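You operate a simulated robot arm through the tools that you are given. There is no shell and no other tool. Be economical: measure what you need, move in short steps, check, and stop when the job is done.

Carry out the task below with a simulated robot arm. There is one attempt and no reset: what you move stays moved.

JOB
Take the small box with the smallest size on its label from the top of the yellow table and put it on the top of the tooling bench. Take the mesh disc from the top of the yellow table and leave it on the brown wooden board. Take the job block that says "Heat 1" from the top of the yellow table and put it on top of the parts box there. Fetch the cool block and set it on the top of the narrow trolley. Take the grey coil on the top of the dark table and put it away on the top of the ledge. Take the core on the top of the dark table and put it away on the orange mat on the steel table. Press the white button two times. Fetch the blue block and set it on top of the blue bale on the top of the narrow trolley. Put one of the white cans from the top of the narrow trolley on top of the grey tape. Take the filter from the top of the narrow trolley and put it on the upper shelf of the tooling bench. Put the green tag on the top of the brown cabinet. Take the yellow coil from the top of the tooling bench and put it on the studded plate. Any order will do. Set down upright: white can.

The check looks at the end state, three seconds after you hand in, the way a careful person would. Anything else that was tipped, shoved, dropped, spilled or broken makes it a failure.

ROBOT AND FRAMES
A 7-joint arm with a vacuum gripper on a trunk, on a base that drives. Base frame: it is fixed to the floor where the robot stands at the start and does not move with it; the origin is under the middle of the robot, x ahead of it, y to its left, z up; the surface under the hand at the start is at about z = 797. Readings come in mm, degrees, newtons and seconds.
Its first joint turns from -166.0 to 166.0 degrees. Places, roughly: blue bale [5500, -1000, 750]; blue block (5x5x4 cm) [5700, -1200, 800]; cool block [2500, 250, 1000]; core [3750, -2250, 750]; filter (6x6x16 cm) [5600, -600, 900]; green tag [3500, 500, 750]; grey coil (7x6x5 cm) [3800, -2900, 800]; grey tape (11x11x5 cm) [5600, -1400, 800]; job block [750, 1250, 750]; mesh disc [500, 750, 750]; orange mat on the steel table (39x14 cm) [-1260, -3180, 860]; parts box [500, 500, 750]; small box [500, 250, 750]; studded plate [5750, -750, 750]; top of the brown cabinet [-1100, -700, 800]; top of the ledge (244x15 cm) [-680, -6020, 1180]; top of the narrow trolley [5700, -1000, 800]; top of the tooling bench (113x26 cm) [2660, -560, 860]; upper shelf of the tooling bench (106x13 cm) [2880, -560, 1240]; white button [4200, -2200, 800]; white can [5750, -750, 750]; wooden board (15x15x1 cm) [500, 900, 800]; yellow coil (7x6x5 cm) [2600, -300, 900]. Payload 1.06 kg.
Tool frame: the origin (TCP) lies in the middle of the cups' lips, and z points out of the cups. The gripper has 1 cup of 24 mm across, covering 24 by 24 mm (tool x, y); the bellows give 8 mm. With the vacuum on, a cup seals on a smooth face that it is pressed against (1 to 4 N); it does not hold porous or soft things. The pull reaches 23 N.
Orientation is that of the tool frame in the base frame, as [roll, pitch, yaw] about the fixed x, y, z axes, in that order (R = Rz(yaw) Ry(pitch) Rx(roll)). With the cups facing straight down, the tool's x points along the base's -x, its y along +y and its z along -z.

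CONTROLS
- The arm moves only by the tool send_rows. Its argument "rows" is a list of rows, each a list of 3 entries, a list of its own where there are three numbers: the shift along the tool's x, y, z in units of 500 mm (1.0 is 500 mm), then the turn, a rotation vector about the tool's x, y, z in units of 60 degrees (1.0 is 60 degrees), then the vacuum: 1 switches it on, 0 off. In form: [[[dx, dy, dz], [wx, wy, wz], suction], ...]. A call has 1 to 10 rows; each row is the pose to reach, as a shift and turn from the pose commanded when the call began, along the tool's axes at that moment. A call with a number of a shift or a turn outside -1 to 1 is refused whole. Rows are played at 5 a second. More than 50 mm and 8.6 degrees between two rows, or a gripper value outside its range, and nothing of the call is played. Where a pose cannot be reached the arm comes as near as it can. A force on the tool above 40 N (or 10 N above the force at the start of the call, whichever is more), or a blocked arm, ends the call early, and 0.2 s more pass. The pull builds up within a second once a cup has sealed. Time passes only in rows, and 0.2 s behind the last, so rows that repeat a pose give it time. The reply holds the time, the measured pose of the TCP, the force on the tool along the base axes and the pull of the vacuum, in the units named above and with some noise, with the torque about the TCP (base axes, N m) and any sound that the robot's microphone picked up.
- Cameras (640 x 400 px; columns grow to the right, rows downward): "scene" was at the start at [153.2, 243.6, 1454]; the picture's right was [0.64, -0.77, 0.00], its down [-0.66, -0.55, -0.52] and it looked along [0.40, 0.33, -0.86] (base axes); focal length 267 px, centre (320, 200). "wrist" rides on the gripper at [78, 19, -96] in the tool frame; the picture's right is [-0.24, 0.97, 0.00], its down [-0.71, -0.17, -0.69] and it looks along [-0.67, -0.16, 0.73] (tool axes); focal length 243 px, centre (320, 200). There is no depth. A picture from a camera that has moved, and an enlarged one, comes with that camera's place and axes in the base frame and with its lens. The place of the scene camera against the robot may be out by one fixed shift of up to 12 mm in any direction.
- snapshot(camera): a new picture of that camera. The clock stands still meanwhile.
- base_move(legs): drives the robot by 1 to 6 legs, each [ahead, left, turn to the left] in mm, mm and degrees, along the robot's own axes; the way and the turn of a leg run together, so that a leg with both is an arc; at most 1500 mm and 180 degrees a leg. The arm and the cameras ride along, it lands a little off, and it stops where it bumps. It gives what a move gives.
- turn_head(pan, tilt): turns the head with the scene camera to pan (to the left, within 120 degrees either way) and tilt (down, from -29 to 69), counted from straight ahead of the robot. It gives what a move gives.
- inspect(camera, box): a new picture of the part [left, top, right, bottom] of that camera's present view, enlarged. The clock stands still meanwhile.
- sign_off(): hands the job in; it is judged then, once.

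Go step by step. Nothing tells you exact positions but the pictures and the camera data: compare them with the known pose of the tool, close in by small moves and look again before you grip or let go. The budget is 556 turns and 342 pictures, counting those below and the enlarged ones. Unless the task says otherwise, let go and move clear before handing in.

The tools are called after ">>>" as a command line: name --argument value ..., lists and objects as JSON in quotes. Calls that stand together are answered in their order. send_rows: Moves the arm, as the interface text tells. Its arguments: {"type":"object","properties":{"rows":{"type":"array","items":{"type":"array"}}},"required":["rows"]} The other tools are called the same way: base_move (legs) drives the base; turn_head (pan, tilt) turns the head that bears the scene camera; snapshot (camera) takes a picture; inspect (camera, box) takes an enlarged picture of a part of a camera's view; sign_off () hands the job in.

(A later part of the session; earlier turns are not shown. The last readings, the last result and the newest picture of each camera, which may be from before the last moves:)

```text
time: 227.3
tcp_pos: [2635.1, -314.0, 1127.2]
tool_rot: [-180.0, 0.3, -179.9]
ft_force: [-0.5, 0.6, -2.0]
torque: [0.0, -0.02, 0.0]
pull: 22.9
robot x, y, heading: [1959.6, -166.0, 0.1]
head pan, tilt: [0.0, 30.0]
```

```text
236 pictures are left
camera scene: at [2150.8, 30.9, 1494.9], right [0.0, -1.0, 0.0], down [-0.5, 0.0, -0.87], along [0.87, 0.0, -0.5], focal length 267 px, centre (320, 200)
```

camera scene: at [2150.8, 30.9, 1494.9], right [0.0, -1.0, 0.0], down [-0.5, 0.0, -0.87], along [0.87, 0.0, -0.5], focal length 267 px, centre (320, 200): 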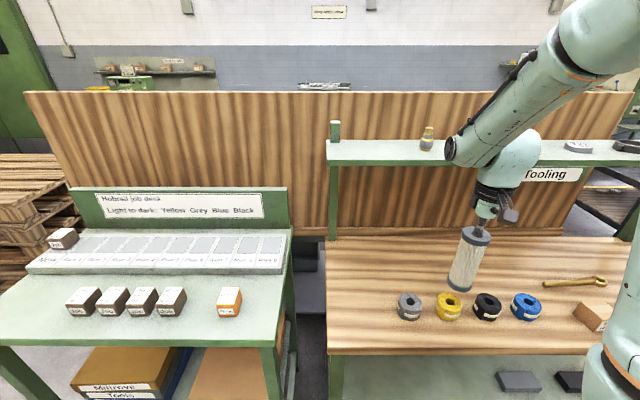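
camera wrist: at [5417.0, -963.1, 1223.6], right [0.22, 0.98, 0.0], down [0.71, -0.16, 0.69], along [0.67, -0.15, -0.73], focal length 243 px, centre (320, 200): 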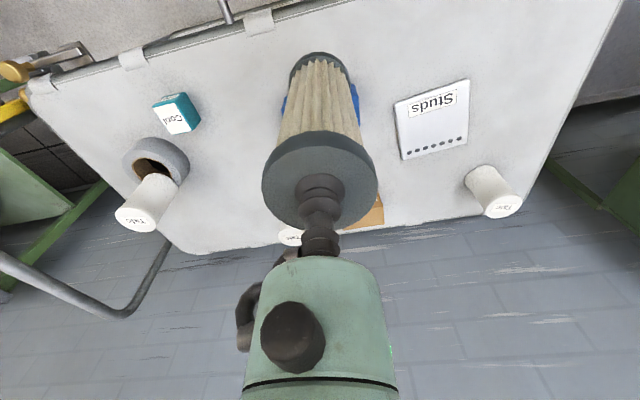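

Raising the filter above shelf height.

>>> send_rows --rows '[[[0, 0, -0.06], [0, 0, 0], 1], [[0, 0, -0.14], [0, 0, 0], 1], [[0, 0, -0.22], [0, 0, 0], 1], [[0, 0, -0.3], [0, 0, 0], 1], [[0, 0, -0.38], [0, 0, 0], 1], [[0, 0, -0.46], [0, 0, 0], 1], [[0, 0, -0.54], [0, 0, 0], 1], [[0, 0, -0.61], [0, 0, 0], 1]]'

>>> snapshot --camera "wrist"

```text
time: 229.1
tcp_pos: [2635.0, -315.8, 1433.6]
tool_rot: [180.0, 0.2, -179.9]
ft_force: [0.6, 0.5, -2.8]
torque: [0.02, 0.01, 0.03]
pull: 23.2
robot x, y, heading: [1962.1, -168.8, 0.1]
head pan, tilt: [0.0, 30.0]
```

```text
235 pictures are left
camera wrist: at [2555.9, -295.2, 1528.7], right [0.23, 0.97, 0.0], down [0.71, -0.17, 0.69], along [0.67, -0.16, -0.73], focal length 243 px, centre (320, 200)
```

wrist: 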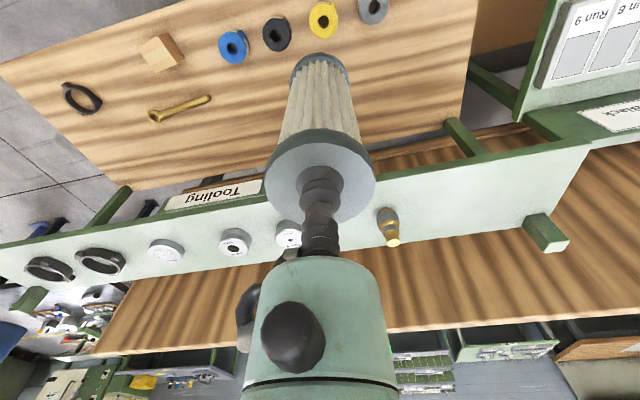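

Target spot on the shelf: about (2884, −128), between the bottle and the end post. Moving sideways first, then forward.

>>> send_rows --rows '[[[0, 0.07, 0], [0, 0, 0], 1], [[0, 0.16, 0], [0, 0, 0], 1], [[0, 0.25, 0], [0, 0, 0], 1], [[0, 0.33, 0], [0, 0, 0], 1], [[-0.02, 0.376, 0], [0, 0, 0], 1], [[-0.1, 0.376, 0], [0, 0, 0], 1], [[-0.18, 0.376, 0], [0, 0, 0], 1], [[-0.26, 0.376, 0], [0, 0, 0], 1], [[-0.32, 0.376, 0], [0, 0, 0], 1]]'

>>> snapshot --camera "wrist"

>>> snapshot --camera "scene"

```text
time: 231.1
tcp_pos: [2791.0, -125.9, 1433.9]
tool_rot: [-180.0, 0.3, -179.9]
ft_force: [-1.6, 0.1, -0.2]
torque: [-0.01, -0.03, 0.02]
pull: 23.0
robot x, y, heading: [1959.8, -169.9, 0.1]
head pan, tilt: [0.0, 30.0]
```

```text
234 pictures are left
camera wrist: at [2712.3, -106.4, 1530.7], right [0.23, 0.97, 0.0], down [0.7, -0.17, 0.69], along [0.67, -0.16, -0.73], focal length 243 px, centre (320, 200)
```

wrist: 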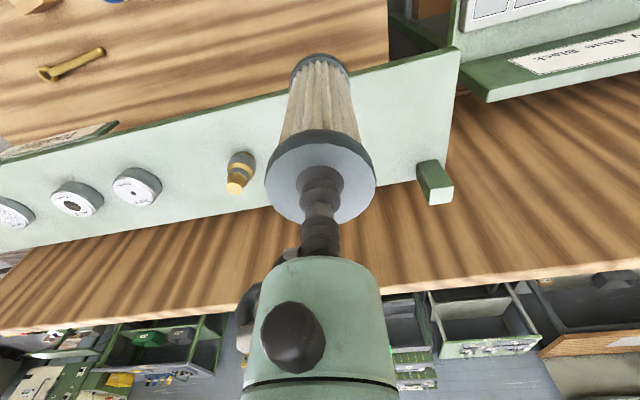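

```text
233 pictures are left
camera scene: at [2150.1, 30.8, 1495.0], right [0.0, -1.0, 0.0], down [-0.5, 0.0, -0.87], along [0.87, 0.0, -0.5], focal length 267 px, centre (320, 200)
```

scene: 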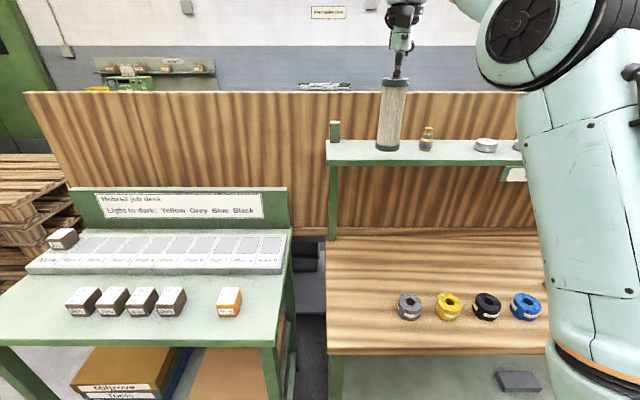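

>>> send_rows --rows '[[[-0.06, 0, 0], [0, 0, 0], 1], [[-0.13, 0, 0], [0, 0, 0], 1], [[-0.18, 0, 0], [0, 0, 0], 1], [[-0.188, 0, 0.02], [0, 0, 0], 1], [[-0.188, 0, 0.04], [0, 0, 0], 1]]'

>>> snapshot --camera "wrist"

>>> inspect --camera "scene" --box '[320, 60, 520, 180]'

```text
time: 232.3
tcp_pos: [2866.1, -132.4, 1404.8]
tool_rot: [180.0, 0.1, 180.0]
ft_force: [-0.2, -1.0, -1.0]
torque: [0.03, 0.02, -0.02]
pull: 22.8
out of reach, approached as far as the arm can: row 2, 3, 4, 5
robot x, y, heading: [1955.6, -166.3, -0.0]
head pan, tilt: [0.0, 30.0]
```

```text
232 pictures are left
camera wrist: at [2788.2, -112.6, 1501.7], right [0.23, 0.97, 0.0], down [0.71, -0.17, 0.69], along [0.67, -0.16, -0.73], focal length 243 px, centre (320, 200)
```

wrist: 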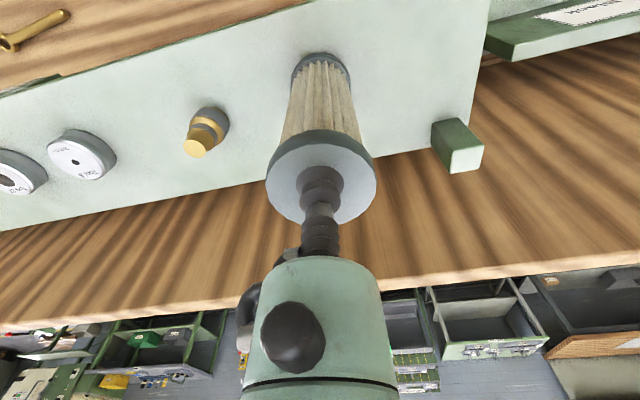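

```text
3.20 times, centred on (420, 120) of scene
camera zoom: at [2151.0, 30.4, 1494.9], right [0.0, -1.0, 0.0], down [-0.5, 0.0, -0.87], along [0.87, 0.0, -0.5], focal length 856 px, centre (0, 456)
```

zoom: 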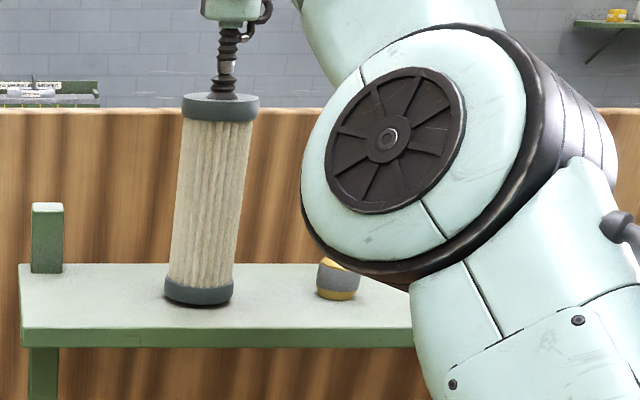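

The filter is right over the shelf at the arm's reach limit. I'll ease down in tiny steps to touch.

>>> send_rows --rows '[[[0.02, 0, 0.004], [0, 0, 0], 1], [[0.02, 0, 0.008], [0, 0, 0], 1]]'

```text
time: 232.9
tcp_pos: [2856.5, -130.4, 1400.7]
tool_rot: [180.0, 0.2, -179.8]
ft_force: [-0.6, -0.5, -1.3]
torque: [0.02, 0.0, 0.01]
pull: 22.6
robot x, y, heading: [1957.0, -168.8, 0.1]
head pan, tilt: [0.0, 30.0]
```

>>> send_rows --rows '[[[-0.012, 0, 0.004], [0, 0, 0], 1], [[-0.012, 0, 0.008], [0, 0, 0], 1], [[-0.012, 0, 0.012], [0, 0, 0], 1]]'

>>> inspect --camera "scene" --box '[340, 110, 440, 180]'

```text
time: 233.7
tcp_pos: [2860.4, -129.0, 1397.0]
tool_rot: [-180.0, 0.3, -179.8]
ft_force: [-3.5, 0.8, 18.1]
torque: [-0.04, 0.04, 0.02]
pull: 23.1
robot x, y, heading: [1959.4, -168.1, 0.2]
head pan, tilt: [0.0, 30.0]
```

```text
5.71 times, centred on (390, 145) of scene
camera zoom: at [2149.7, 30.8, 1495.0], right [0.0, -1.0, 0.0], down [-0.5, 0.0, -0.87], along [0.87, 0.0, -0.5], focal length 1528 px, centre (-80, 514)
```

zoom: 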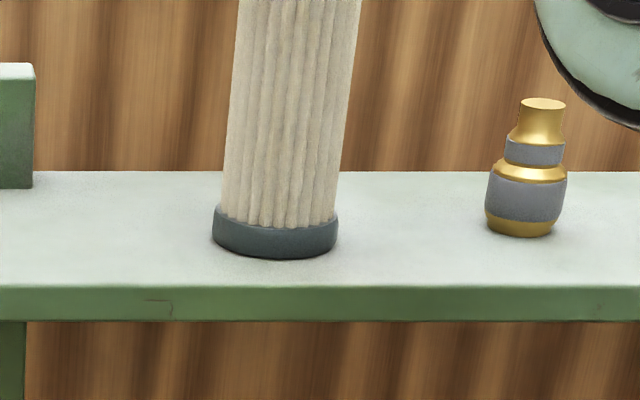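

Standing well within the shelf. Releasing and backing off upward.

>>> send_rows --rows '[[[0, 0, -0.003], [0, 0, 0], 0], [[0, 0, -0.004], [0, 0, 0], 0], [[0, 0, -0.006], [0, 0, 0], 0], [[0, 0, -0.012], [0, 0, 0], 0], [[0, 0, -0.03], [0, 0, 0], 0], [[0.06, 0, -0.08], [0, 0, 0], 0], [[0.15, 0, -0.08], [0, 0, 0], 0], [[0.24, 0, -0.08], [0, 0, 0], 0], [[0.33, 0, -0.08], [0, 0, 0], 0], [[0.42, 0, -0.08], [0, 0, 0], 0]]'

>>> snapshot --camera "scene"

>>> snapshot --camera "wrist"

```text
time: 235.9
tcp_pos: [2650.7, -129.4, 1433.1]
tool_rot: [-180.0, 0.2, -179.9]
ft_force: [1.6, 0.5, -1.0]
torque: [0.02, 0.04, 0.01]
pull: 0.0
robot x, y, heading: [1961.7, -170.5, -0.2]
head pan, tilt: [0.0, 30.0]
```

```text
229 pictures are left
camera scene: at [2151.5, 30.9, 1494.8], right [0.0, -1.0, 0.0], down [-0.5, 0.0, -0.87], along [0.87, 0.0, -0.5], focal length 267 px, centre (320, 200)
```

scene: 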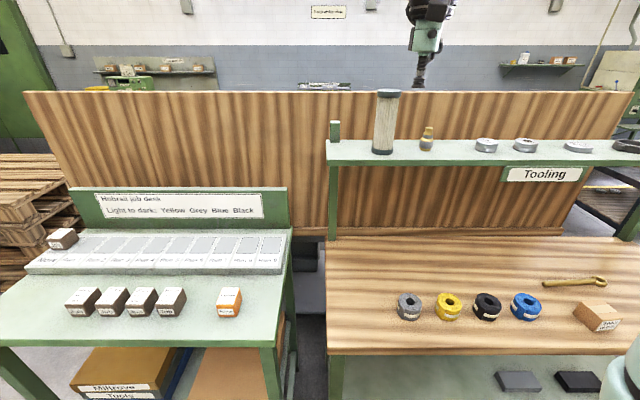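

```text
228 pictures are left
camera wrist: at [2573.1, -109.9, 1529.7], right [0.23, 0.97, 0.0], down [0.71, -0.17, 0.69], along [0.67, -0.16, -0.73], focal length 243 px, centre (320, 200)
```

wrist: 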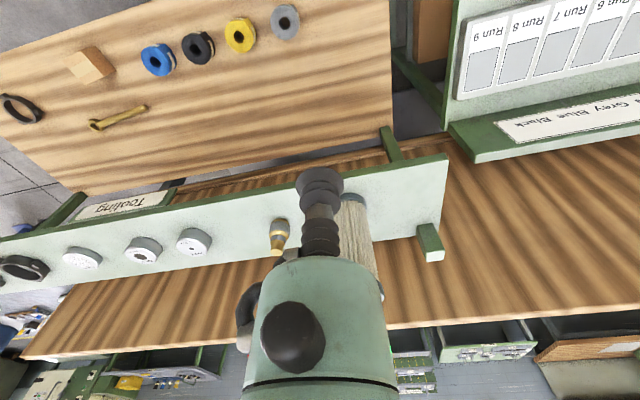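

Filter placed. Now down to look closely at the yellow coil near (2631, −300).

>>> send_rows --rows '[[[0.012, -0.034, 0.082], [0, 0, 0], 0], [[0.024, -0.068, 0.164], [0, 0, 0], 0], [[0.036, -0.102, 0.246], [0, 0, 0], 0], [[0.048, -0.136, 0.328], [0, 0, 0], 0], [[0.06, -0.17, 0.41], [0, 0, 0], 0], [[0.072, -0.204, 0.492], [0, 0, 0], 0], [[0.08, -0.238, 0.574], [0, 0, 0], 0], [[0.08, -0.272, 0.656], [0, 0, 0], 0], [[0.08, -0.306, 0.738], [0, 0, 0], 0], [[0.08, -0.34, 0.82], [0, 0, 0], 0]]'

>>> inspect --camera "wrist" --box '[200, 40, 440, 200]'

>>> inspect --camera "scene" --box '[390, 280, 490, 330]'

```text
time: 238.1
tcp_pos: [2615.0, -300.8, 1023.4]
tool_rot: [180.0, 0.3, -180.0]
ft_force: [-0.4, 0.5, -0.1]
torque: [-0.05, -0.02, -0.01]
pull: 0.1
robot x, y, heading: [1962.8, -168.1, -0.0]
head pan, tilt: [0.0, 30.0]
```

```text
2.50 times, centred on (320, 120) of wrist
camera zoom: at [2536.3, -282.1, 1118.9], right [0.23, 0.97, 0.0], down [0.71, -0.17, 0.69], along [0.67, -0.16, -0.73], focal length 606 px, centre (320, 400)
```

zoom: 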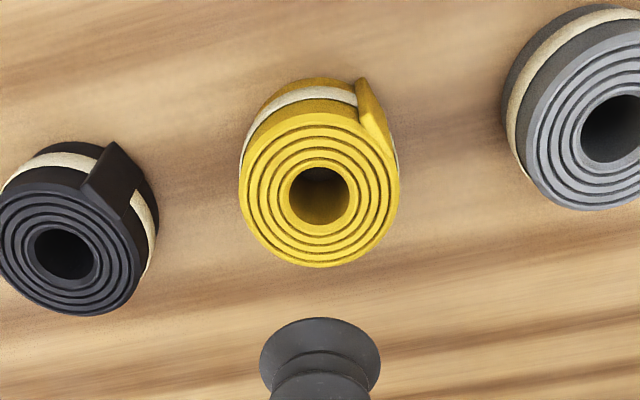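

```text
6.40 times, centred on (440, 305) of scene
camera zoom: at [2150.2, 31.0, 1494.9], right [0.0, -1.0, 0.0], down [-0.5, 0.0, -0.87], along [0.87, 0.0, -0.5], focal length 1711 px, centre (-448, -472)
```

zoom: 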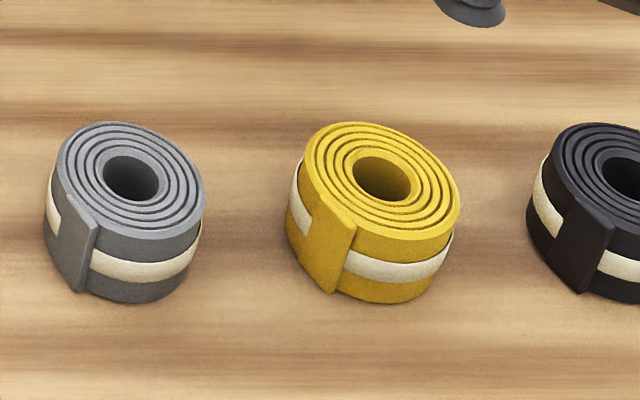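

The coil is a wound strip with a ~20 mm hole and ~20 mm ring. I'll try the cup on the ring at the −y side, opposite the tail, and see if it seals.

>>> send_rows --rows '[[[-0.03, -0.048, 0.06], [0, 0, 0], 0], [[-0.03, -0.048, 0.13], [0, 0, 0], 0], [[-0.03, -0.048, 0.19], [0, 0, 0], 0]]'

>>> inspect --camera "wrist" --box '[220, 80, 420, 220]'

```text
time: 238.9
tcp_pos: [2628.6, -324.7, 930.1]
tool_rot: [-179.9, 0.2, -179.9]
ft_force: [-0.3, 0.9, -0.1]
torque: [-0.04, 0.03, 0.01]
pull: 0.0
robot x, y, heading: [1961.5, -167.5, 0.0]
head pan, tilt: [0.0, 30.0]
```

```text
2.86 times, centred on (320, 150) of wrist
camera zoom: at [2549.3, -305.4, 1025.9], right [0.23, 0.97, 0.0], down [0.71, -0.17, 0.69], along [0.67, -0.16, -0.73], focal length 693 px, centre (320, 343)
```

zoom: 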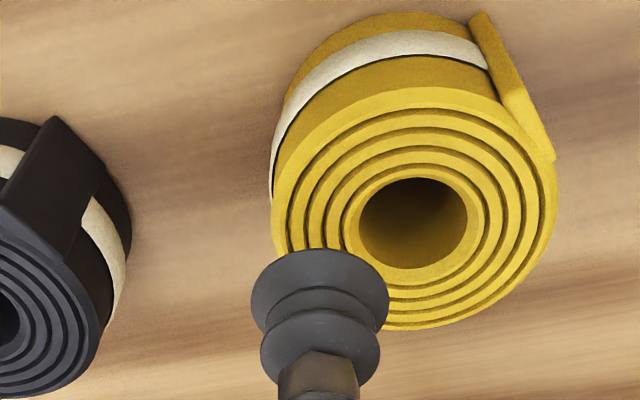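

>>> send_rows --rows '[[[0, 0, 0.016], [0, 0, 0], 1], [[0, 0, 0.028], [0, 0, 0], 1], [[0, 0, 0.036], [0, 0, 0], 1], [[0, 0, 0.042], [0, 0, 0], 1], [[0, 0, 0.046], [0, 0, 0], 1], [[0, 0, 0.046], [0, 0, 0], 1], [[0, 0, 0.046], [0, 0, 0], 1]]'

```text
time: 240.5
tcp_pos: [2628.6, -324.5, 908.0]
tool_rot: [-179.9, 0.1, -179.9]
ft_force: [-1.0, -0.4, 0.2]
torque: [-0.03, -0.01, 0.02]
pull: 22.9
robot x, y, heading: [1960.5, -167.5, 0.0]
head pan, tilt: [0.0, 30.0]
```

It sealed at once. Lifting slowly to check the hold.

>>> send_rows --rows '[[[0, 0, -0.006], [0, 0, 0], 1], [[0, 0, -0.014], [0, 0, 0], 1], [[0, 0, -0.024], [0, 0, 0], 1], [[0, 0, -0.036], [0, 0, 0], 1], [[0, 0, -0.05], [0, 0, 0], 1], [[0, 0, -0.066], [0, 0, 0], 1]]'

>>> snapshot --camera "wrist"

```text
time: 241.9
tcp_pos: [2628.4, -325.5, 940.2]
tool_rot: [-179.8, 0.2, -179.9]
ft_force: [0.5, 0.0, -1.9]
torque: [-0.01, 0.02, -0.02]
pull: 22.8
robot x, y, heading: [1955.6, -171.6, 0.3]
head pan, tilt: [0.0, 30.0]
```

```text
224 pictures are left
camera wrist: at [2550.0, -306.0, 1036.1], right [0.23, 0.97, 0.0], down [0.71, -0.17, 0.69], along [0.67, -0.16, -0.73], focal length 243 px, centre (320, 200)
```

wrist: 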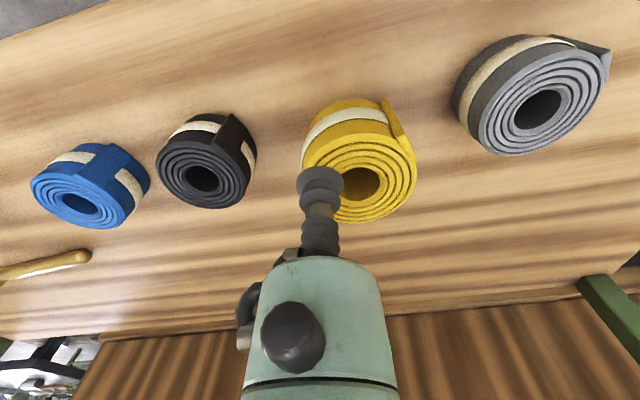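

Held well. Raising to travel height and pulling back a little.

>>> send_rows --rows '[[[0, 0, -0.02], [0, 0, 0], 1], [[0, 0, -0.06], [0, 0, 0], 1], [[0, 0, -0.11], [0, 0, 0], 1], [[0, 0, -0.17], [0, 0, 0], 1], [[0.01, 0, -0.23], [0, 0, 0], 1], [[0.04, 0, -0.29], [0, 0, 0], 1], [[0.07, 0, -0.34], [0, 0, 0], 1], [[0.1, 0, -0.38], [0, 0, 0], 1], [[0.12, 0, -0.4], [0, 0, 0], 1], [[0.13, 0, -0.41], [0, 0, 0], 1]]'

>>> base_move --legs '[[0, 0, -90], [0, 90, 0], [1350, 0, 0], [0, 0, 90]]'

```text
time: 244.1
tcp_pos: [2562.3, -324.3, 1143.6]
tool_rot: [179.9, 0.1, -179.9]
ft_force: [-0.4, 0.1, -2.8]
torque: [-0.01, 0.03, -0.02]
pull: 23.0
robot x, y, heading: [1953.0, -171.8, 0.0]
head pan, tilt: [0.0, 30.0]
```

```text
time: 259.4
tcp_pos: [2639.4, -1710.0, 1145.1]
tool_rot: [179.9, 0.2, 179.4]
ft_force: [0.5, 0.3, -0.6]
torque: [0.0, 0.01, 0.06]
pull: 22.6
robot x, y, heading: [2039.3, -1547.3, -0.7]
head pan, tilt: [0.0, 30.0]
```

>>> base_move --legs '[[1500, 0, 0.7], [600, 0, 0], [540, 580, 0]]'

>>> turn_head --pan 0 --tilt 45

>>> snapshot --camera "scene"

>>> snapshot --camera "wrist"

```text
time: 273.5
tcp_pos: [5239.0, -1071.5, 1144.6]
tool_rot: [180.0, 0.2, -179.0]
ft_force: [-0.2, 0.8, -1.7]
torque: [-0.01, 0.01, 0.0]
pull: 22.8
robot x, y, heading: [4631.9, -929.2, 1.1]
head pan, tilt: [0.0, 30.0]
```

```text
time: 274.3
tcp_pos: [5237.8, -1073.0, 1145.0]
tool_rot: [-179.8, 0.3, -178.9]
ft_force: [-0.6, 0.3, -0.9]
torque: [-0.01, -0.01, 0.01]
pull: 23.3
robot x, y, heading: [4631.1, -926.4, 1.2]
head pan, tilt: [0.0, 45.0]
```

```text
223 pictures are left
camera scene: at [4810.7, -724.9, 1472.3], right [0.02, -1.0, 0.0], down [-0.71, -0.01, -0.71], along [0.71, 0.01, -0.71], focal length 267 px, centre (320, 200)
```

scene: 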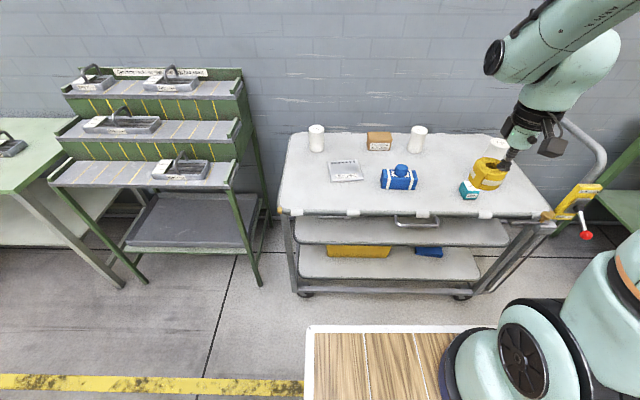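

```text
222 pictures are left
camera wrist: at [5159.6, -1054.1, 1240.4], right [0.22, 0.98, 0.0], down [0.71, -0.16, 0.69], along [0.67, -0.15, -0.73], focal length 243 px, centre (320, 200)
```

wrist: 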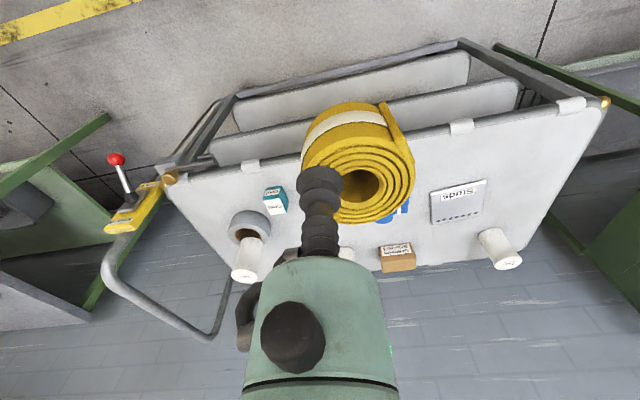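

The studded plate is near (5660, −797). Driving a bit closer, then hovering over it.

>>> base_move --legs '[[170, 60, -1.1]]'

>>> send_rows --rows '[[[-0.04, 0.04, 0], [0, 0, 0], 1], [[-0.09, 0.1, 0], [0, 0, 0], 1], [[-0.14, 0.16, 0], [0, 0, 0], 1], [[-0.19, 0.22, 0.02], [0, 0, 0], 1], [[-0.24, 0.28, 0.05], [0, 0, 0], 1], [[-0.28, 0.33, 0.09], [0, 0, 0], 1], [[-0.31, 0.37, 0.13], [0, 0, 0], 1], [[-0.33, 0.39, 0.17], [0, 0, 0], 1]]'

>>> snapshot --camera "wrist"

>>> snapshot --camera "scene"

```text
time: 275.8
tcp_pos: [5408.0, -1018.7, 1144.3]
tool_rot: [179.9, 0.1, -179.7]
ft_force: [0.0, -0.2, -1.3]
torque: [0.0, 0.0, 0.01]
pull: 23.0
robot x, y, heading: [4800.6, -866.0, -0.0]
head pan, tilt: [0.0, 45.0]
```

```text
time: 277.6
tcp_pos: [5570.6, -823.2, 1058.8]
tool_rot: [-180.0, 0.1, -179.8]
ft_force: [-0.2, 0.1, -1.9]
torque: [-0.02, 0.02, -0.02]
pull: 23.2
robot x, y, heading: [4804.8, -867.9, 0.1]
head pan, tilt: [0.0, 45.0]
```

```text
221 pictures are left
camera wrist: at [5492.3, -803.8, 1155.1], right [0.23, 0.97, 0.0], down [0.71, -0.17, 0.69], along [0.67, -0.16, -0.73], focal length 243 px, centre (320, 200)
```

wrist: 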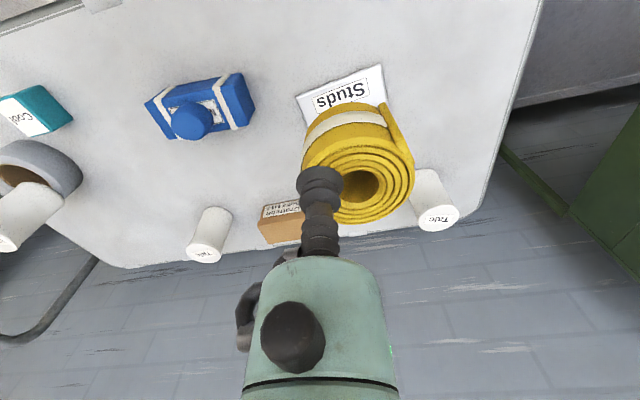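

```text
220 pictures are left
camera scene: at [4985.2, -665.6, 1472.3], right [0.0, -1.0, 0.0], down [-0.71, 0.0, -0.71], along [0.71, 0.0, -0.71], focal length 267 px, centre (320, 200)
```

scene: 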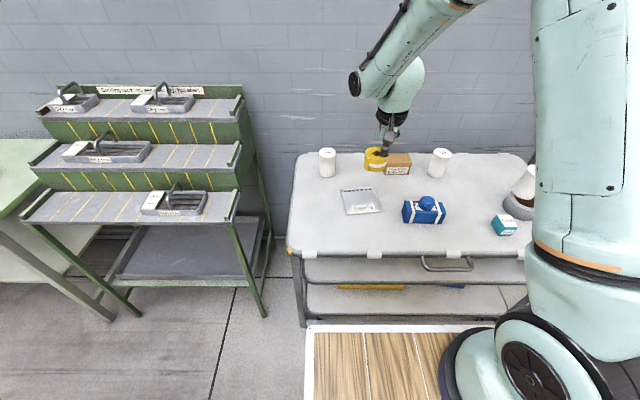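

>>> inspect --camera "scene" --box '[320, 140, 420, 230]'

```text
4.44 times, centred on (370, 185) of scene
camera zoom: at [4985.2, -665.6, 1472.3], right [0.0, -1.0, 0.0], down [-0.71, 0.0, -0.71], along [0.71, 0.0, -0.71], focal length 1188 px, centre (98, 267)
```

zoom: 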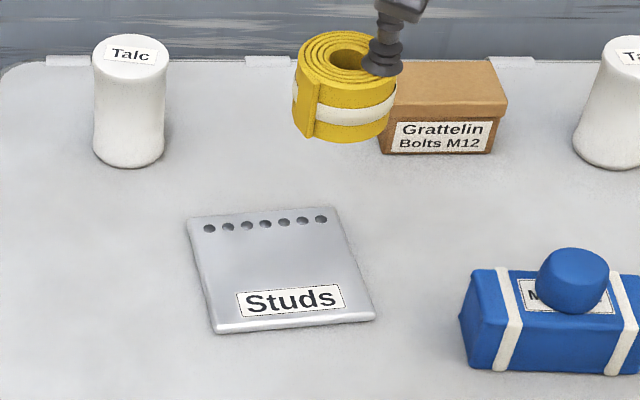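

Plate centre is near (5668, −803). I'll move the cup to (5660, −823) so that the coil is centred, and lower.

>>> send_rows --rows '[[[-0.05, 0, 0.02], [0, 0, 0], 1], [[-0.12, 0, 0.05], [0, 0, 0], 1], [[-0.17, 0, 0.1], [0, 0, 0], 1], [[-0.18, 0, 0.17], [0, 0, 0], 1], [[-0.18, 0, 0.24], [0, 0, 0], 1], [[-0.18, 0, 0.31], [0, 0, 0], 1], [[-0.18, 0, 0.36], [0, 0, 0], 1], [[-0.18, 0, 0.39], [0, 0, 0], 1]]'

>>> snapshot --camera "wrist"

>>> inspect --camera "scene" --box '[320, 140, 420, 230]'

```text
time: 279.4
tcp_pos: [5662.5, -822.4, 865.8]
tool_rot: [-180.0, 0.2, -179.7]
ft_force: [-0.2, -0.2, -1.4]
torque: [0.02, 0.0, -0.02]
pull: 23.5
robot x, y, heading: [4804.7, -867.9, -0.0]
head pan, tilt: [0.0, 45.0]
```

```text
218 pictures are left
camera wrist: at [5583.6, -804.6, 961.3], right [0.23, 0.97, 0.0], down [0.71, -0.17, 0.69], along [0.67, -0.16, -0.73], focal length 243 px, centre (320, 200)
```

wrist: 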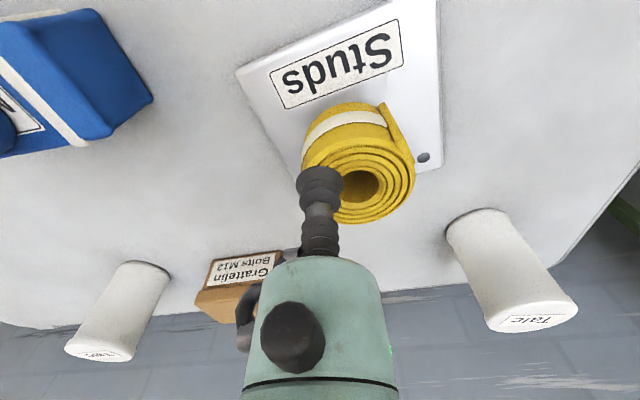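

```text
4.44 times, centred on (370, 185) of scene
camera zoom: at [4985.4, -665.4, 1472.3], right [0.0, -1.0, 0.0], down [-0.71, 0.0, -0.71], along [0.71, 0.0, -0.71], focal length 1188 px, centre (98, 267)
```

zoom: 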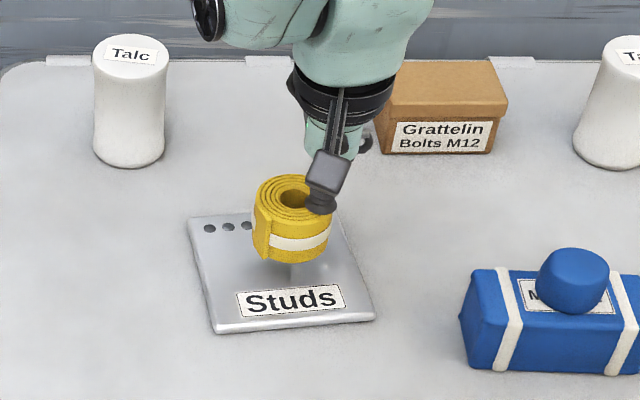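

>>> send_rows --rows '[[[0, 0, 0.024], [0, 0, 0], 1], [[0, 0, 0.042], [0, 0, 0], 1], [[0, 0, 0.05], [0, 0, 0], 1], [[0, 0, 0.056], [0, 0, 0], 1], [[0, 0, 0.062], [0, 0, 0], 1]]'

```text
time: 280.6
tcp_pos: [5662.4, -823.2, 834.2]
tool_rot: [-179.9, 0.2, -179.8]
ft_force: [-0.6, -1.5, 0.0]
torque: [0.03, -0.01, 0.02]
pull: 22.7
robot x, y, heading: [4809.0, -866.0, 0.3]
head pan, tilt: [0.0, 45.0]
```

>>> send_rows --rows '[[[0, 0, 0.005], [0, 0, 0], 1], [[0, 0, 0.009], [0, 0, 0], 1], [[0, 0, 0.012], [0, 0, 0], 1]]'

```text
time: 281.4
tcp_pos: [5663.7, -823.2, 829.8]
tool_rot: [-180.0, 0.3, -179.8]
ft_force: [1.1, -4.5, 16.5]
torque: [0.12, 0.01, -0.01]
pull: 23.2
robot x, y, heading: [4805.1, -865.5, 0.1]
head pan, tilt: [0.0, 45.0]
```

Contact. Releasing and rising.

>>> send_rows --rows '[[[0, 0, -0.004], [0, 0, 0], 0], [[0, 0, -0.004], [0, 0, 0], 0], [[0, 0, -0.008], [0, 0, 0], 0], [[0, 0, -0.03], [0, 0, 0], 0], [[0, 0, -0.1], [0, 0, 0], 0], [[0, 0, -0.19], [0, 0, 0], 0], [[0, 0, -0.28], [0, 0, 0], 0], [[0.05, 0, -0.36], [0, 0, 0], 0], [[0.12, 0, -0.43], [0, 0, 0], 0], [[0.18, 0, -0.5], [0, 0, 0], 0]]'

>>> snapshot --camera "wrist"

>>> inspect --camera "scene" --box '[280, 120, 560, 260]'

```text
time: 283.6
tcp_pos: [5573.9, -822.0, 1076.1]
tool_rot: [-180.0, 0.2, -179.8]
ft_force: [-0.3, -0.2, -0.2]
torque: [0.0, 0.03, -0.02]
pull: 0.0
robot x, y, heading: [4800.5, -865.3, 0.5]
head pan, tilt: [0.0, 45.0]
```

```text
216 pictures are left
camera wrist: at [5495.7, -803.3, 1173.0], right [0.23, 0.97, 0.0], down [0.71, -0.17, 0.69], along [0.67, -0.16, -0.73], focal length 243 px, centre (320, 200)
```

wrist: 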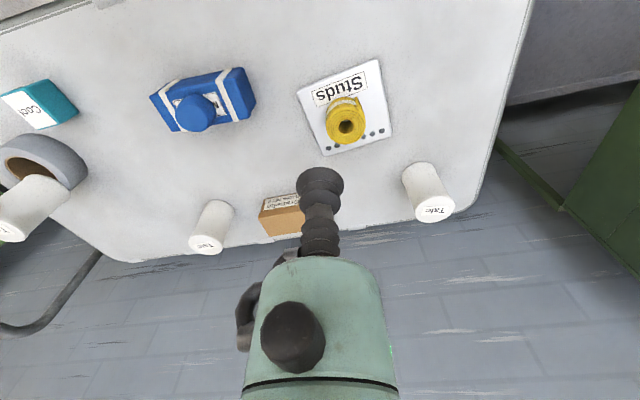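

```text
2.29 times, centred on (420, 190) of scene
camera zoom: at [4986.2, -665.3, 1472.2], right [0.0, -1.0, 0.0], down [-0.71, 0.0, -0.71], along [0.71, 0.0, -0.71], focal length 611 px, centre (91, 223)
```

zoom: 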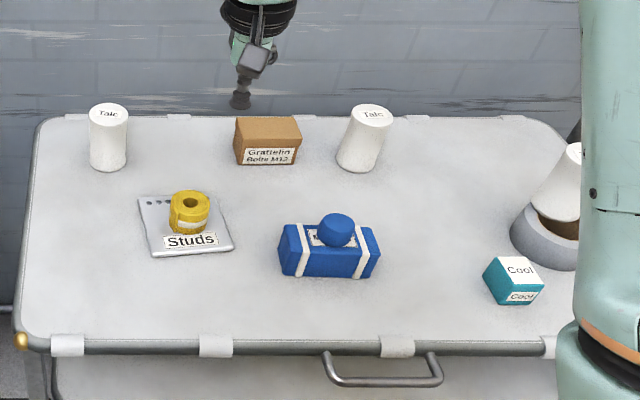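

All trolley jobs are done. Next the green tag, roughly at (3500, 500) on the bench behind the panel: backing off, turning round and sliding along.

>>> base_move --legs '[[-250, 0, 0], [0, 0, 180], [0, -1100, 0]]'

>>> turn_head --pan 0 --tilt 35

>>> snapshot --camera "scene"

```text
time: 297.8
tcp_pos: [3857.0, 239.4, 1076.9]
tool_rot: [180.0, 0.2, -4.1]
ft_force: [-0.9, 0.4, 0.9]
torque: [-0.03, 0.0, 0.05]
pull: 0.1
robot x, y, heading: [4628.1, 229.4, 176.0]
head pan, tilt: [0.0, 45.0]
```

```text
time: 298.5
tcp_pos: [3857.8, 240.7, 1077.5]
tool_rot: [180.0, 0.2, -4.1]
ft_force: [0.0, -0.5, 0.0]
torque: [-0.01, 0.04, -0.02]
pull: 0.1
robot x, y, heading: [4628.8, 225.3, 176.0]
head pan, tilt: [0.0, 35.0]
```

```text
214 pictures are left
camera scene: at [4427.1, 19.8, 1487.0], right [0.07, 1.0, 0.0], down [0.57, -0.04, -0.82], along [-0.82, 0.06, -0.57], focal length 267 px, centre (320, 200)
```

scene: 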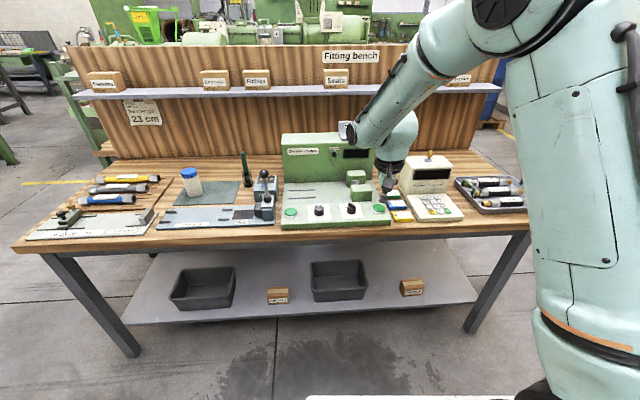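

>>> inspect --camera "scene" --box '[270, 120, 530, 240]'

>>> snapshot --camera "wrist"

```text
2.46 times, centred on (400, 180) of scene
camera zoom: at [4427.1, 19.8, 1487.0], right [0.07, 1.0, 0.0], down [0.57, -0.04, -0.82], along [-0.82, 0.06, -0.57], focal length 658 px, centre (123, 249)
```

zoom: 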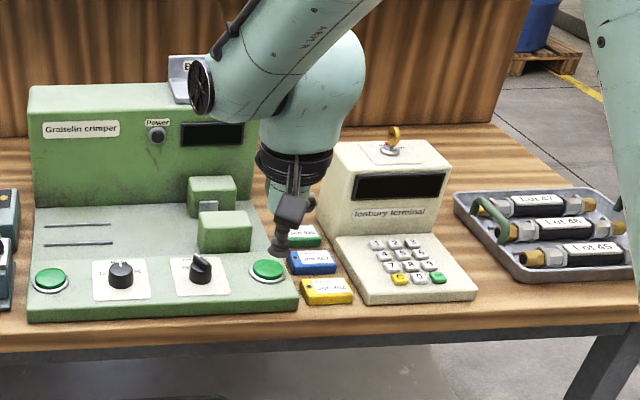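

```text
212 pictures are left
camera wrist: at [3934.1, 216.1, 1173.2], right [-0.3, -0.95, 0.0], down [-0.69, 0.22, 0.69], along [-0.66, 0.21, -0.73], focal length 243 px, centre (320, 200)
```

wrist: 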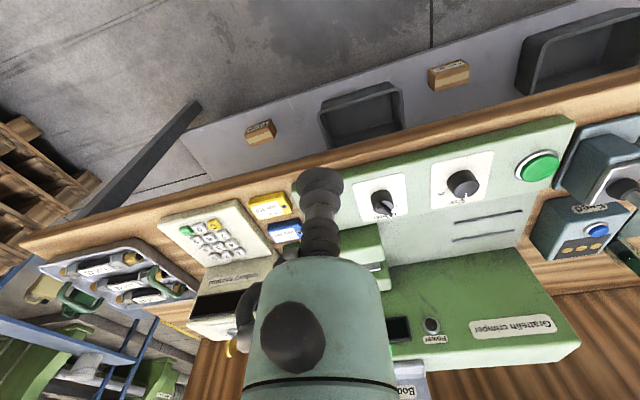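

The green tag lies at the back of a row (yellow, blue, green) between crimper and terminal, about (3533, 383). I'll raise the hand, move closer and look straight down on it.

>>> send_rows --rows '[[[0.03, 0, -0.07], [0, 0, 0], 0], [[0.08, 0, -0.14], [0, 0, 0], 0], [[0.13, 0, -0.2], [0, 0, 0], 0], [[0.17, 0, -0.24], [0, 0, 0], 0]]'

>>> base_move --legs '[[240, -160, 4]]'

>>> snapshot --camera "wrist"

>>> snapshot --camera "scene"

```text
time: 299.5
tcp_pos: [3942.5, 234.2, 1197.1]
tool_rot: [-180.0, 0.1, -4.2]
ft_force: [-0.4, 0.2, 0.2]
torque: [0.0, -0.02, 0.02]
pull: 0.1
robot x, y, heading: [4625.7, 227.5, 175.8]
head pan, tilt: [0.0, 35.0]
```

```text
time: 301.6
tcp_pos: [3699.4, 356.0, 1196.6]
tool_rot: [-180.0, 0.2, -0.2]
ft_force: [0.0, -0.4, -0.4]
torque: [0.02, 0.0, 0.01]
pull: 0.1
robot x, y, heading: [4381.2, 392.9, 180.1]
head pan, tilt: [0.0, 35.0]
```

```text
211 pictures are left
camera wrist: at [3778.1, 337.7, 1293.3], right [-0.24, -0.97, 0.0], down [-0.71, 0.17, 0.69], along [-0.67, 0.16, -0.73], focal length 243 px, centre (320, 200)
```

wrist: 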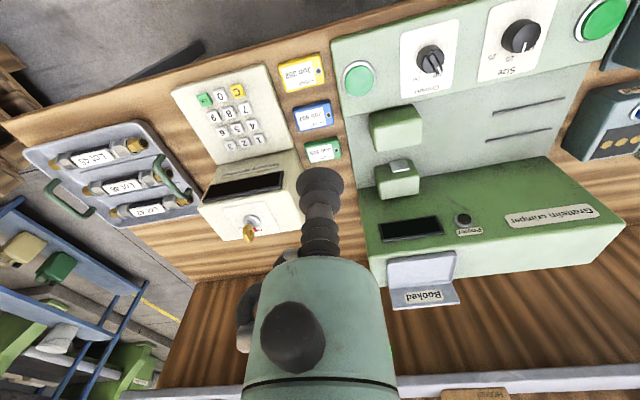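

```text
210 pictures are left
camera scene: at [4197.2, 175.2, 1487.1], right [0.0, 1.0, 0.0], down [0.57, 0.0, -0.82], along [-0.82, 0.0, -0.57], focal length 267 px, centre (320, 200)
```

scene: 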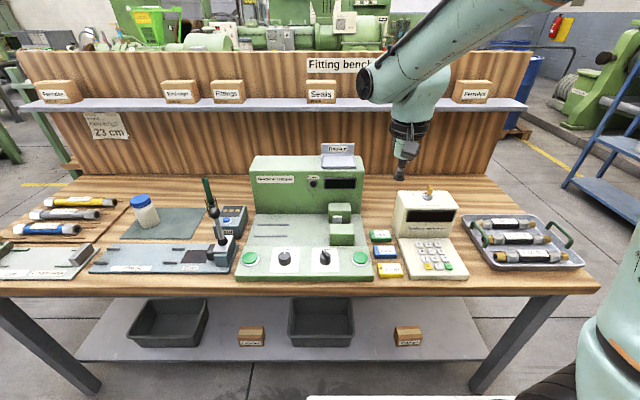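

>>> inspect --camera "scene" --box '[240, 130, 480, 290]'

>>> inspect --camera "wrist" --box '[180, 40, 420, 290]'

```text
2.50 times, centred on (360, 210) of scene
camera zoom: at [4197.2, 175.2, 1487.1], right [0.0, 1.0, 0.0], down [0.57, 0.0, -0.82], along [-0.82, 0.0, -0.57], focal length 668 px, centre (220, 175)
```

zoom: 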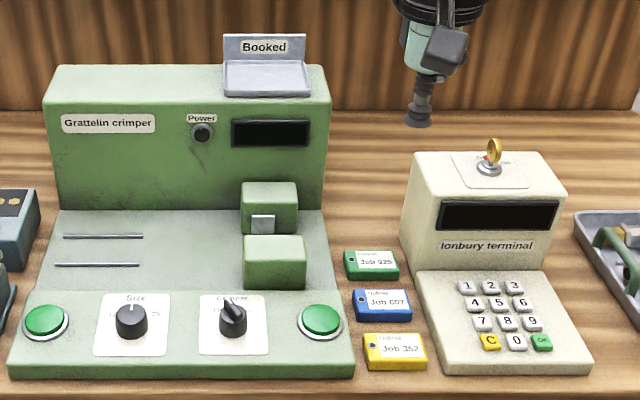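

```text
1.60 times, centred on (300, 165) of wrist
camera zoom: at [3778.1, 337.7, 1293.3], right [-0.24, -0.97, 0.0], down [-0.71, 0.17, 0.69], along [-0.67, 0.16, -0.73], focal length 388 px, centre (352, 256)
```

zoom: 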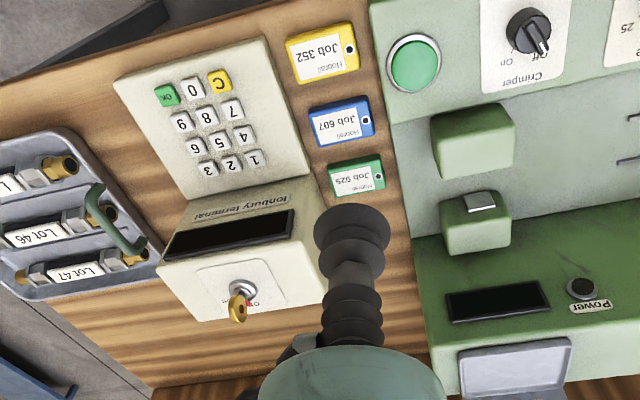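

The tag top is at about (3519, 392, 869), with about 50 mm to the terminal and the crimper housing safely behind. I'll descend with the cup aimed at y ≈ 388.

>>> send_rows --rows '[[[-0.08, -0.015, 0], [0, 0, 0], 0], [[-0.17, -0.03, 0.01], [0, 0, 0], 0], [[-0.26, -0.045, 0.03], [0, 0, 0], 0], [[-0.33, -0.058, 0.08], [0, 0, 0], 0], [[-0.36, -0.064, 0.15], [0, 0, 0], 0], [[-0.36, -0.064, 0.23], [0, 0, 0], 0], [[-0.36, -0.064, 0.31], [0, 0, 0], 0], [[-0.36, -0.064, 0.39], [0, 0, 0], 0], [[-0.36, -0.064, 0.46], [0, 0, 0], 0]]'

>>> snapshot --camera "wrist"

>>> inspect --camera "scene" --box '[300, 130, 480, 290]'

```text
time: 303.6
tcp_pos: [3519.4, 388.8, 969.4]
tool_rot: [-180.0, 0.1, -0.2]
ft_force: [0.9, -0.8, -0.4]
torque: [-0.01, 0.04, -0.02]
pull: 0.0
robot x, y, heading: [4380.7, 396.0, 179.8]
head pan, tilt: [0.0, 35.0]
```

```text
207 pictures are left
camera wrist: at [3597.8, 369.9, 1065.7], right [-0.24, -0.97, 0.0], down [-0.7, 0.17, 0.69], along [-0.67, 0.16, -0.73], focal length 243 px, centre (320, 200)
```

wrist: 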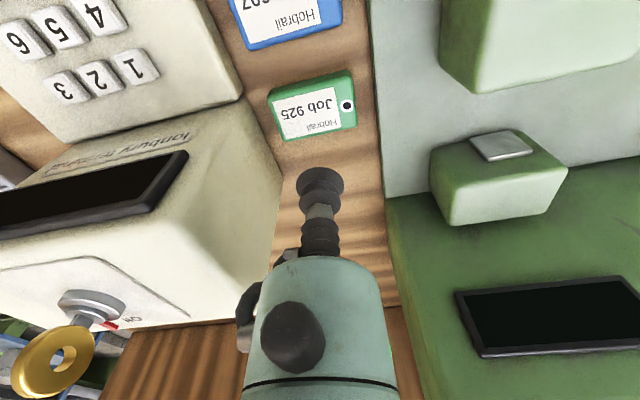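

```text
2.50 times, centred on (390, 210) of scene
camera zoom: at [4197.6, 175.2, 1487.1], right [0.0, 1.0, 0.0], down [0.57, 0.0, -0.82], along [-0.82, 0.0, -0.57], focal length 668 px, centre (145, 175)
```

zoom: 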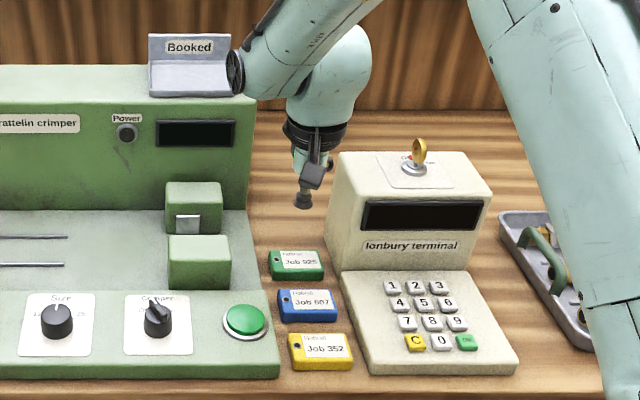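

Aim is right. Descending carefully in stages.

>>> send_rows --rows '[[[0, 0, 0.05], [0, 0, 0], 0], [[0, 0, 0.1], [0, 0, 0], 0], [[0, 0, 0.14], [0, 0, 0], 0], [[0, 0, 0.17], [0, 0, 0], 0]]'

>>> snapshot --camera "scene"

>>> inspect --camera "wrist" --box '[220, 80, 420, 220]'

```text
time: 304.6
tcp_pos: [3519.0, 389.9, 883.3]
tool_rot: [180.0, 0.3, -0.2]
ft_force: [0.3, 0.0, 0.9]
torque: [0.01, 0.02, 0.0]
pull: 0.0
robot x, y, heading: [4383.2, 397.3, 179.7]
head pan, tilt: [0.0, 35.0]
```

```text
205 pictures are left
camera scene: at [4197.5, 175.2, 1487.1], right [0.0, 1.0, 0.0], down [0.57, 0.0, -0.82], along [-0.82, 0.0, -0.57], focal length 267 px, centre (320, 200)
```

scene: 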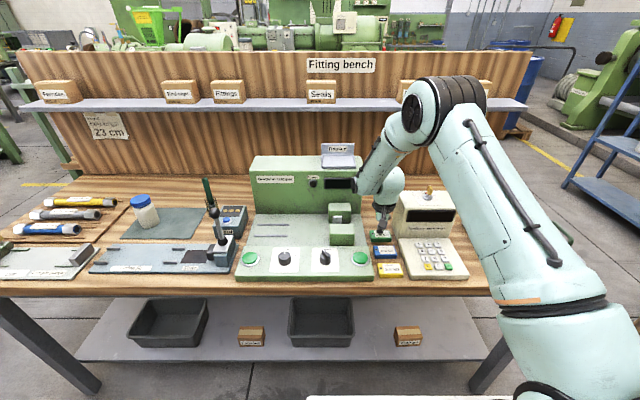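

```text
2.86 times, centred on (320, 150) of wrist
camera zoom: at [3596.6, 370.5, 979.7], right [-0.24, -0.97, 0.0], down [-0.71, 0.17, 0.69], along [-0.67, 0.16, -0.73], focal length 693 px, centre (320, 343)
```

zoom: 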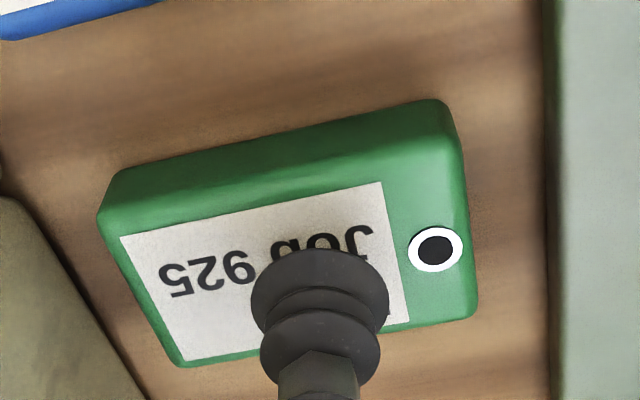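

>>> send_rows --rows '[[[-0.004, 0, 0.012], [0, 0, 0], 1], [[-0.006, 0, 0.022], [0, 0, 0], 1], [[-0.006, 0, 0.028], [0, 0, 0], 1], [[-0.006, 0, 0.034], [0, 0, 0], 1], [[-0.006, 0, 0.034], [0, 0, 0], 1], [[-0.006, 0, 0.034], [0, 0, 0], 1]]'

```text
time: 306.0
tcp_pos: [3514.2, 388.7, 866.2]
tool_rot: [-180.0, 0.4, -0.2]
ft_force: [-5.8, 0.8, 13.2]
torque: [0.02, -0.02, 0.02]
pull: 22.9
robot x, y, heading: [4383.8, 393.6, 180.0]
head pan, tilt: [0.0, 35.0]
```

Gripped the green tag. Lifting straight up and out.

>>> send_rows --rows '[[[0, 0, -0.03], [0, 0, 0], 1], [[0, 0, -0.1], [0, 0, 0], 1], [[0, 0, -0.18], [0, 0, 0], 1], [[0, 0, -0.27], [0, 0, 0], 1], [[0, 0, -0.36], [0, 0, 0], 1], [[0, 0, -0.45], [0, 0, 0], 1], [[0.02, 0, -0.53], [0, 0, 0], 1], [[0.1, 0, -0.56], [0, 0, 0], 1], [[0.19, 0, -0.56], [0, 0, 0], 1], [[0.28, 0, -0.56], [0, 0, 0], 1]]'

>>> snapshot --camera "wrist"

>>> inspect --camera "scene" --box '[240, 130, 480, 290]'

```text
time: 308.2
tcp_pos: [3658.7, 388.5, 1143.0]
tool_rot: [180.0, 0.1, -0.2]
ft_force: [-1.1, -0.8, -0.1]
torque: [-0.02, -0.06, 0.02]
pull: 23.3
robot x, y, heading: [4384.9, 398.9, 179.9]
head pan, tilt: [0.0, 35.0]
```

```text
203 pictures are left
camera wrist: at [3737.1, 369.8, 1239.0], right [-0.24, -0.97, 0.0], down [-0.71, 0.17, 0.69], along [-0.67, 0.16, -0.73], focal length 243 px, centre (320, 200)
```

wrist: 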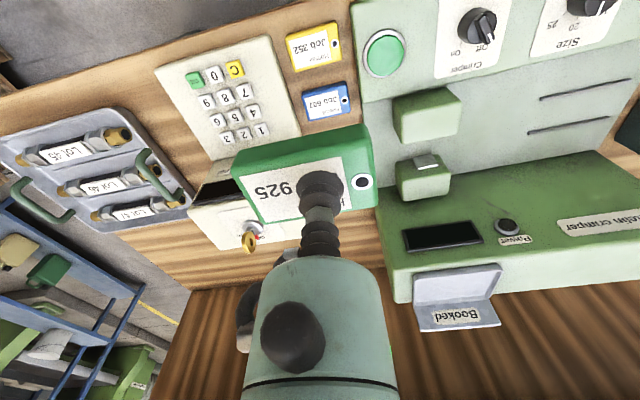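

```text
2.50 times, centred on (360, 210) of scene
camera zoom: at [4196.7, 175.1, 1487.0], right [0.0, 1.0, 0.0], down [0.57, 0.0, -0.82], along [-0.82, 0.0, -0.57], focal length 668 px, centre (220, 175)
```

zoom: 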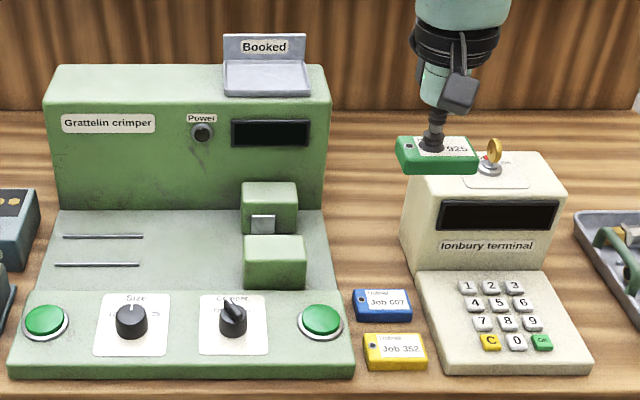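

Tag held. Heading back through the gap to the main aisle, then I'll look for a cross-aisle toward the brown cabinet.

>>> base_move --legs '[[-200, 0, 0], [0, 1000, 0], [0, 950, 0], [1300, 0, 0], [1250, 0, 0]]'

>>> turn_head --pan 45 --tilt 20

>>> snapshot --camera "scene"

```text
time: 331.1
tcp_pos: [1328.5, -1634.9, 1143.2]
tool_rot: [180.0, 0.2, 1.2]
ft_force: [0.5, -0.3, -0.5]
torque: [0.02, -0.02, -0.02]
pull: 23.0
robot x, y, heading: [2052.7, -1611.3, -178.9]
head pan, tilt: [0.0, 35.0]
```

```text
time: 332.2
tcp_pos: [1327.8, -1635.2, 1142.7]
tool_rot: [-180.0, 0.2, 1.2]
ft_force: [-0.4, -0.2, 0.5]
torque: [0.01, -0.03, 0.0]
pull: 22.8
robot x, y, heading: [2057.9, -1610.4, -178.6]
head pan, tilt: [45.0, 20.0]
```

```text
201 pictures are left
camera scene: at [1895.0, -1901.0, 1510.9], right [-0.72, 0.69, 0.0], down [0.24, 0.25, -0.94], along [-0.65, -0.68, -0.34], focal length 267 px, centre (320, 200)
```

scene: 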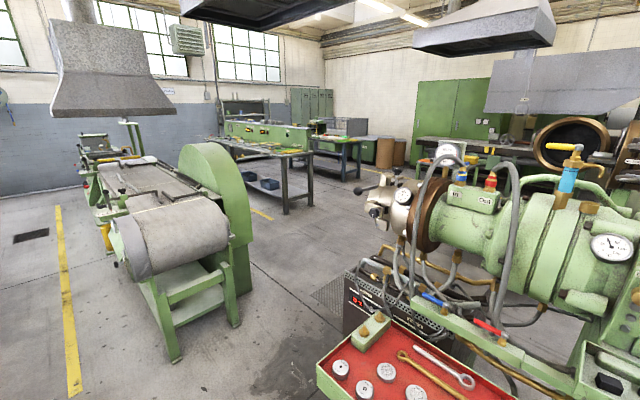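

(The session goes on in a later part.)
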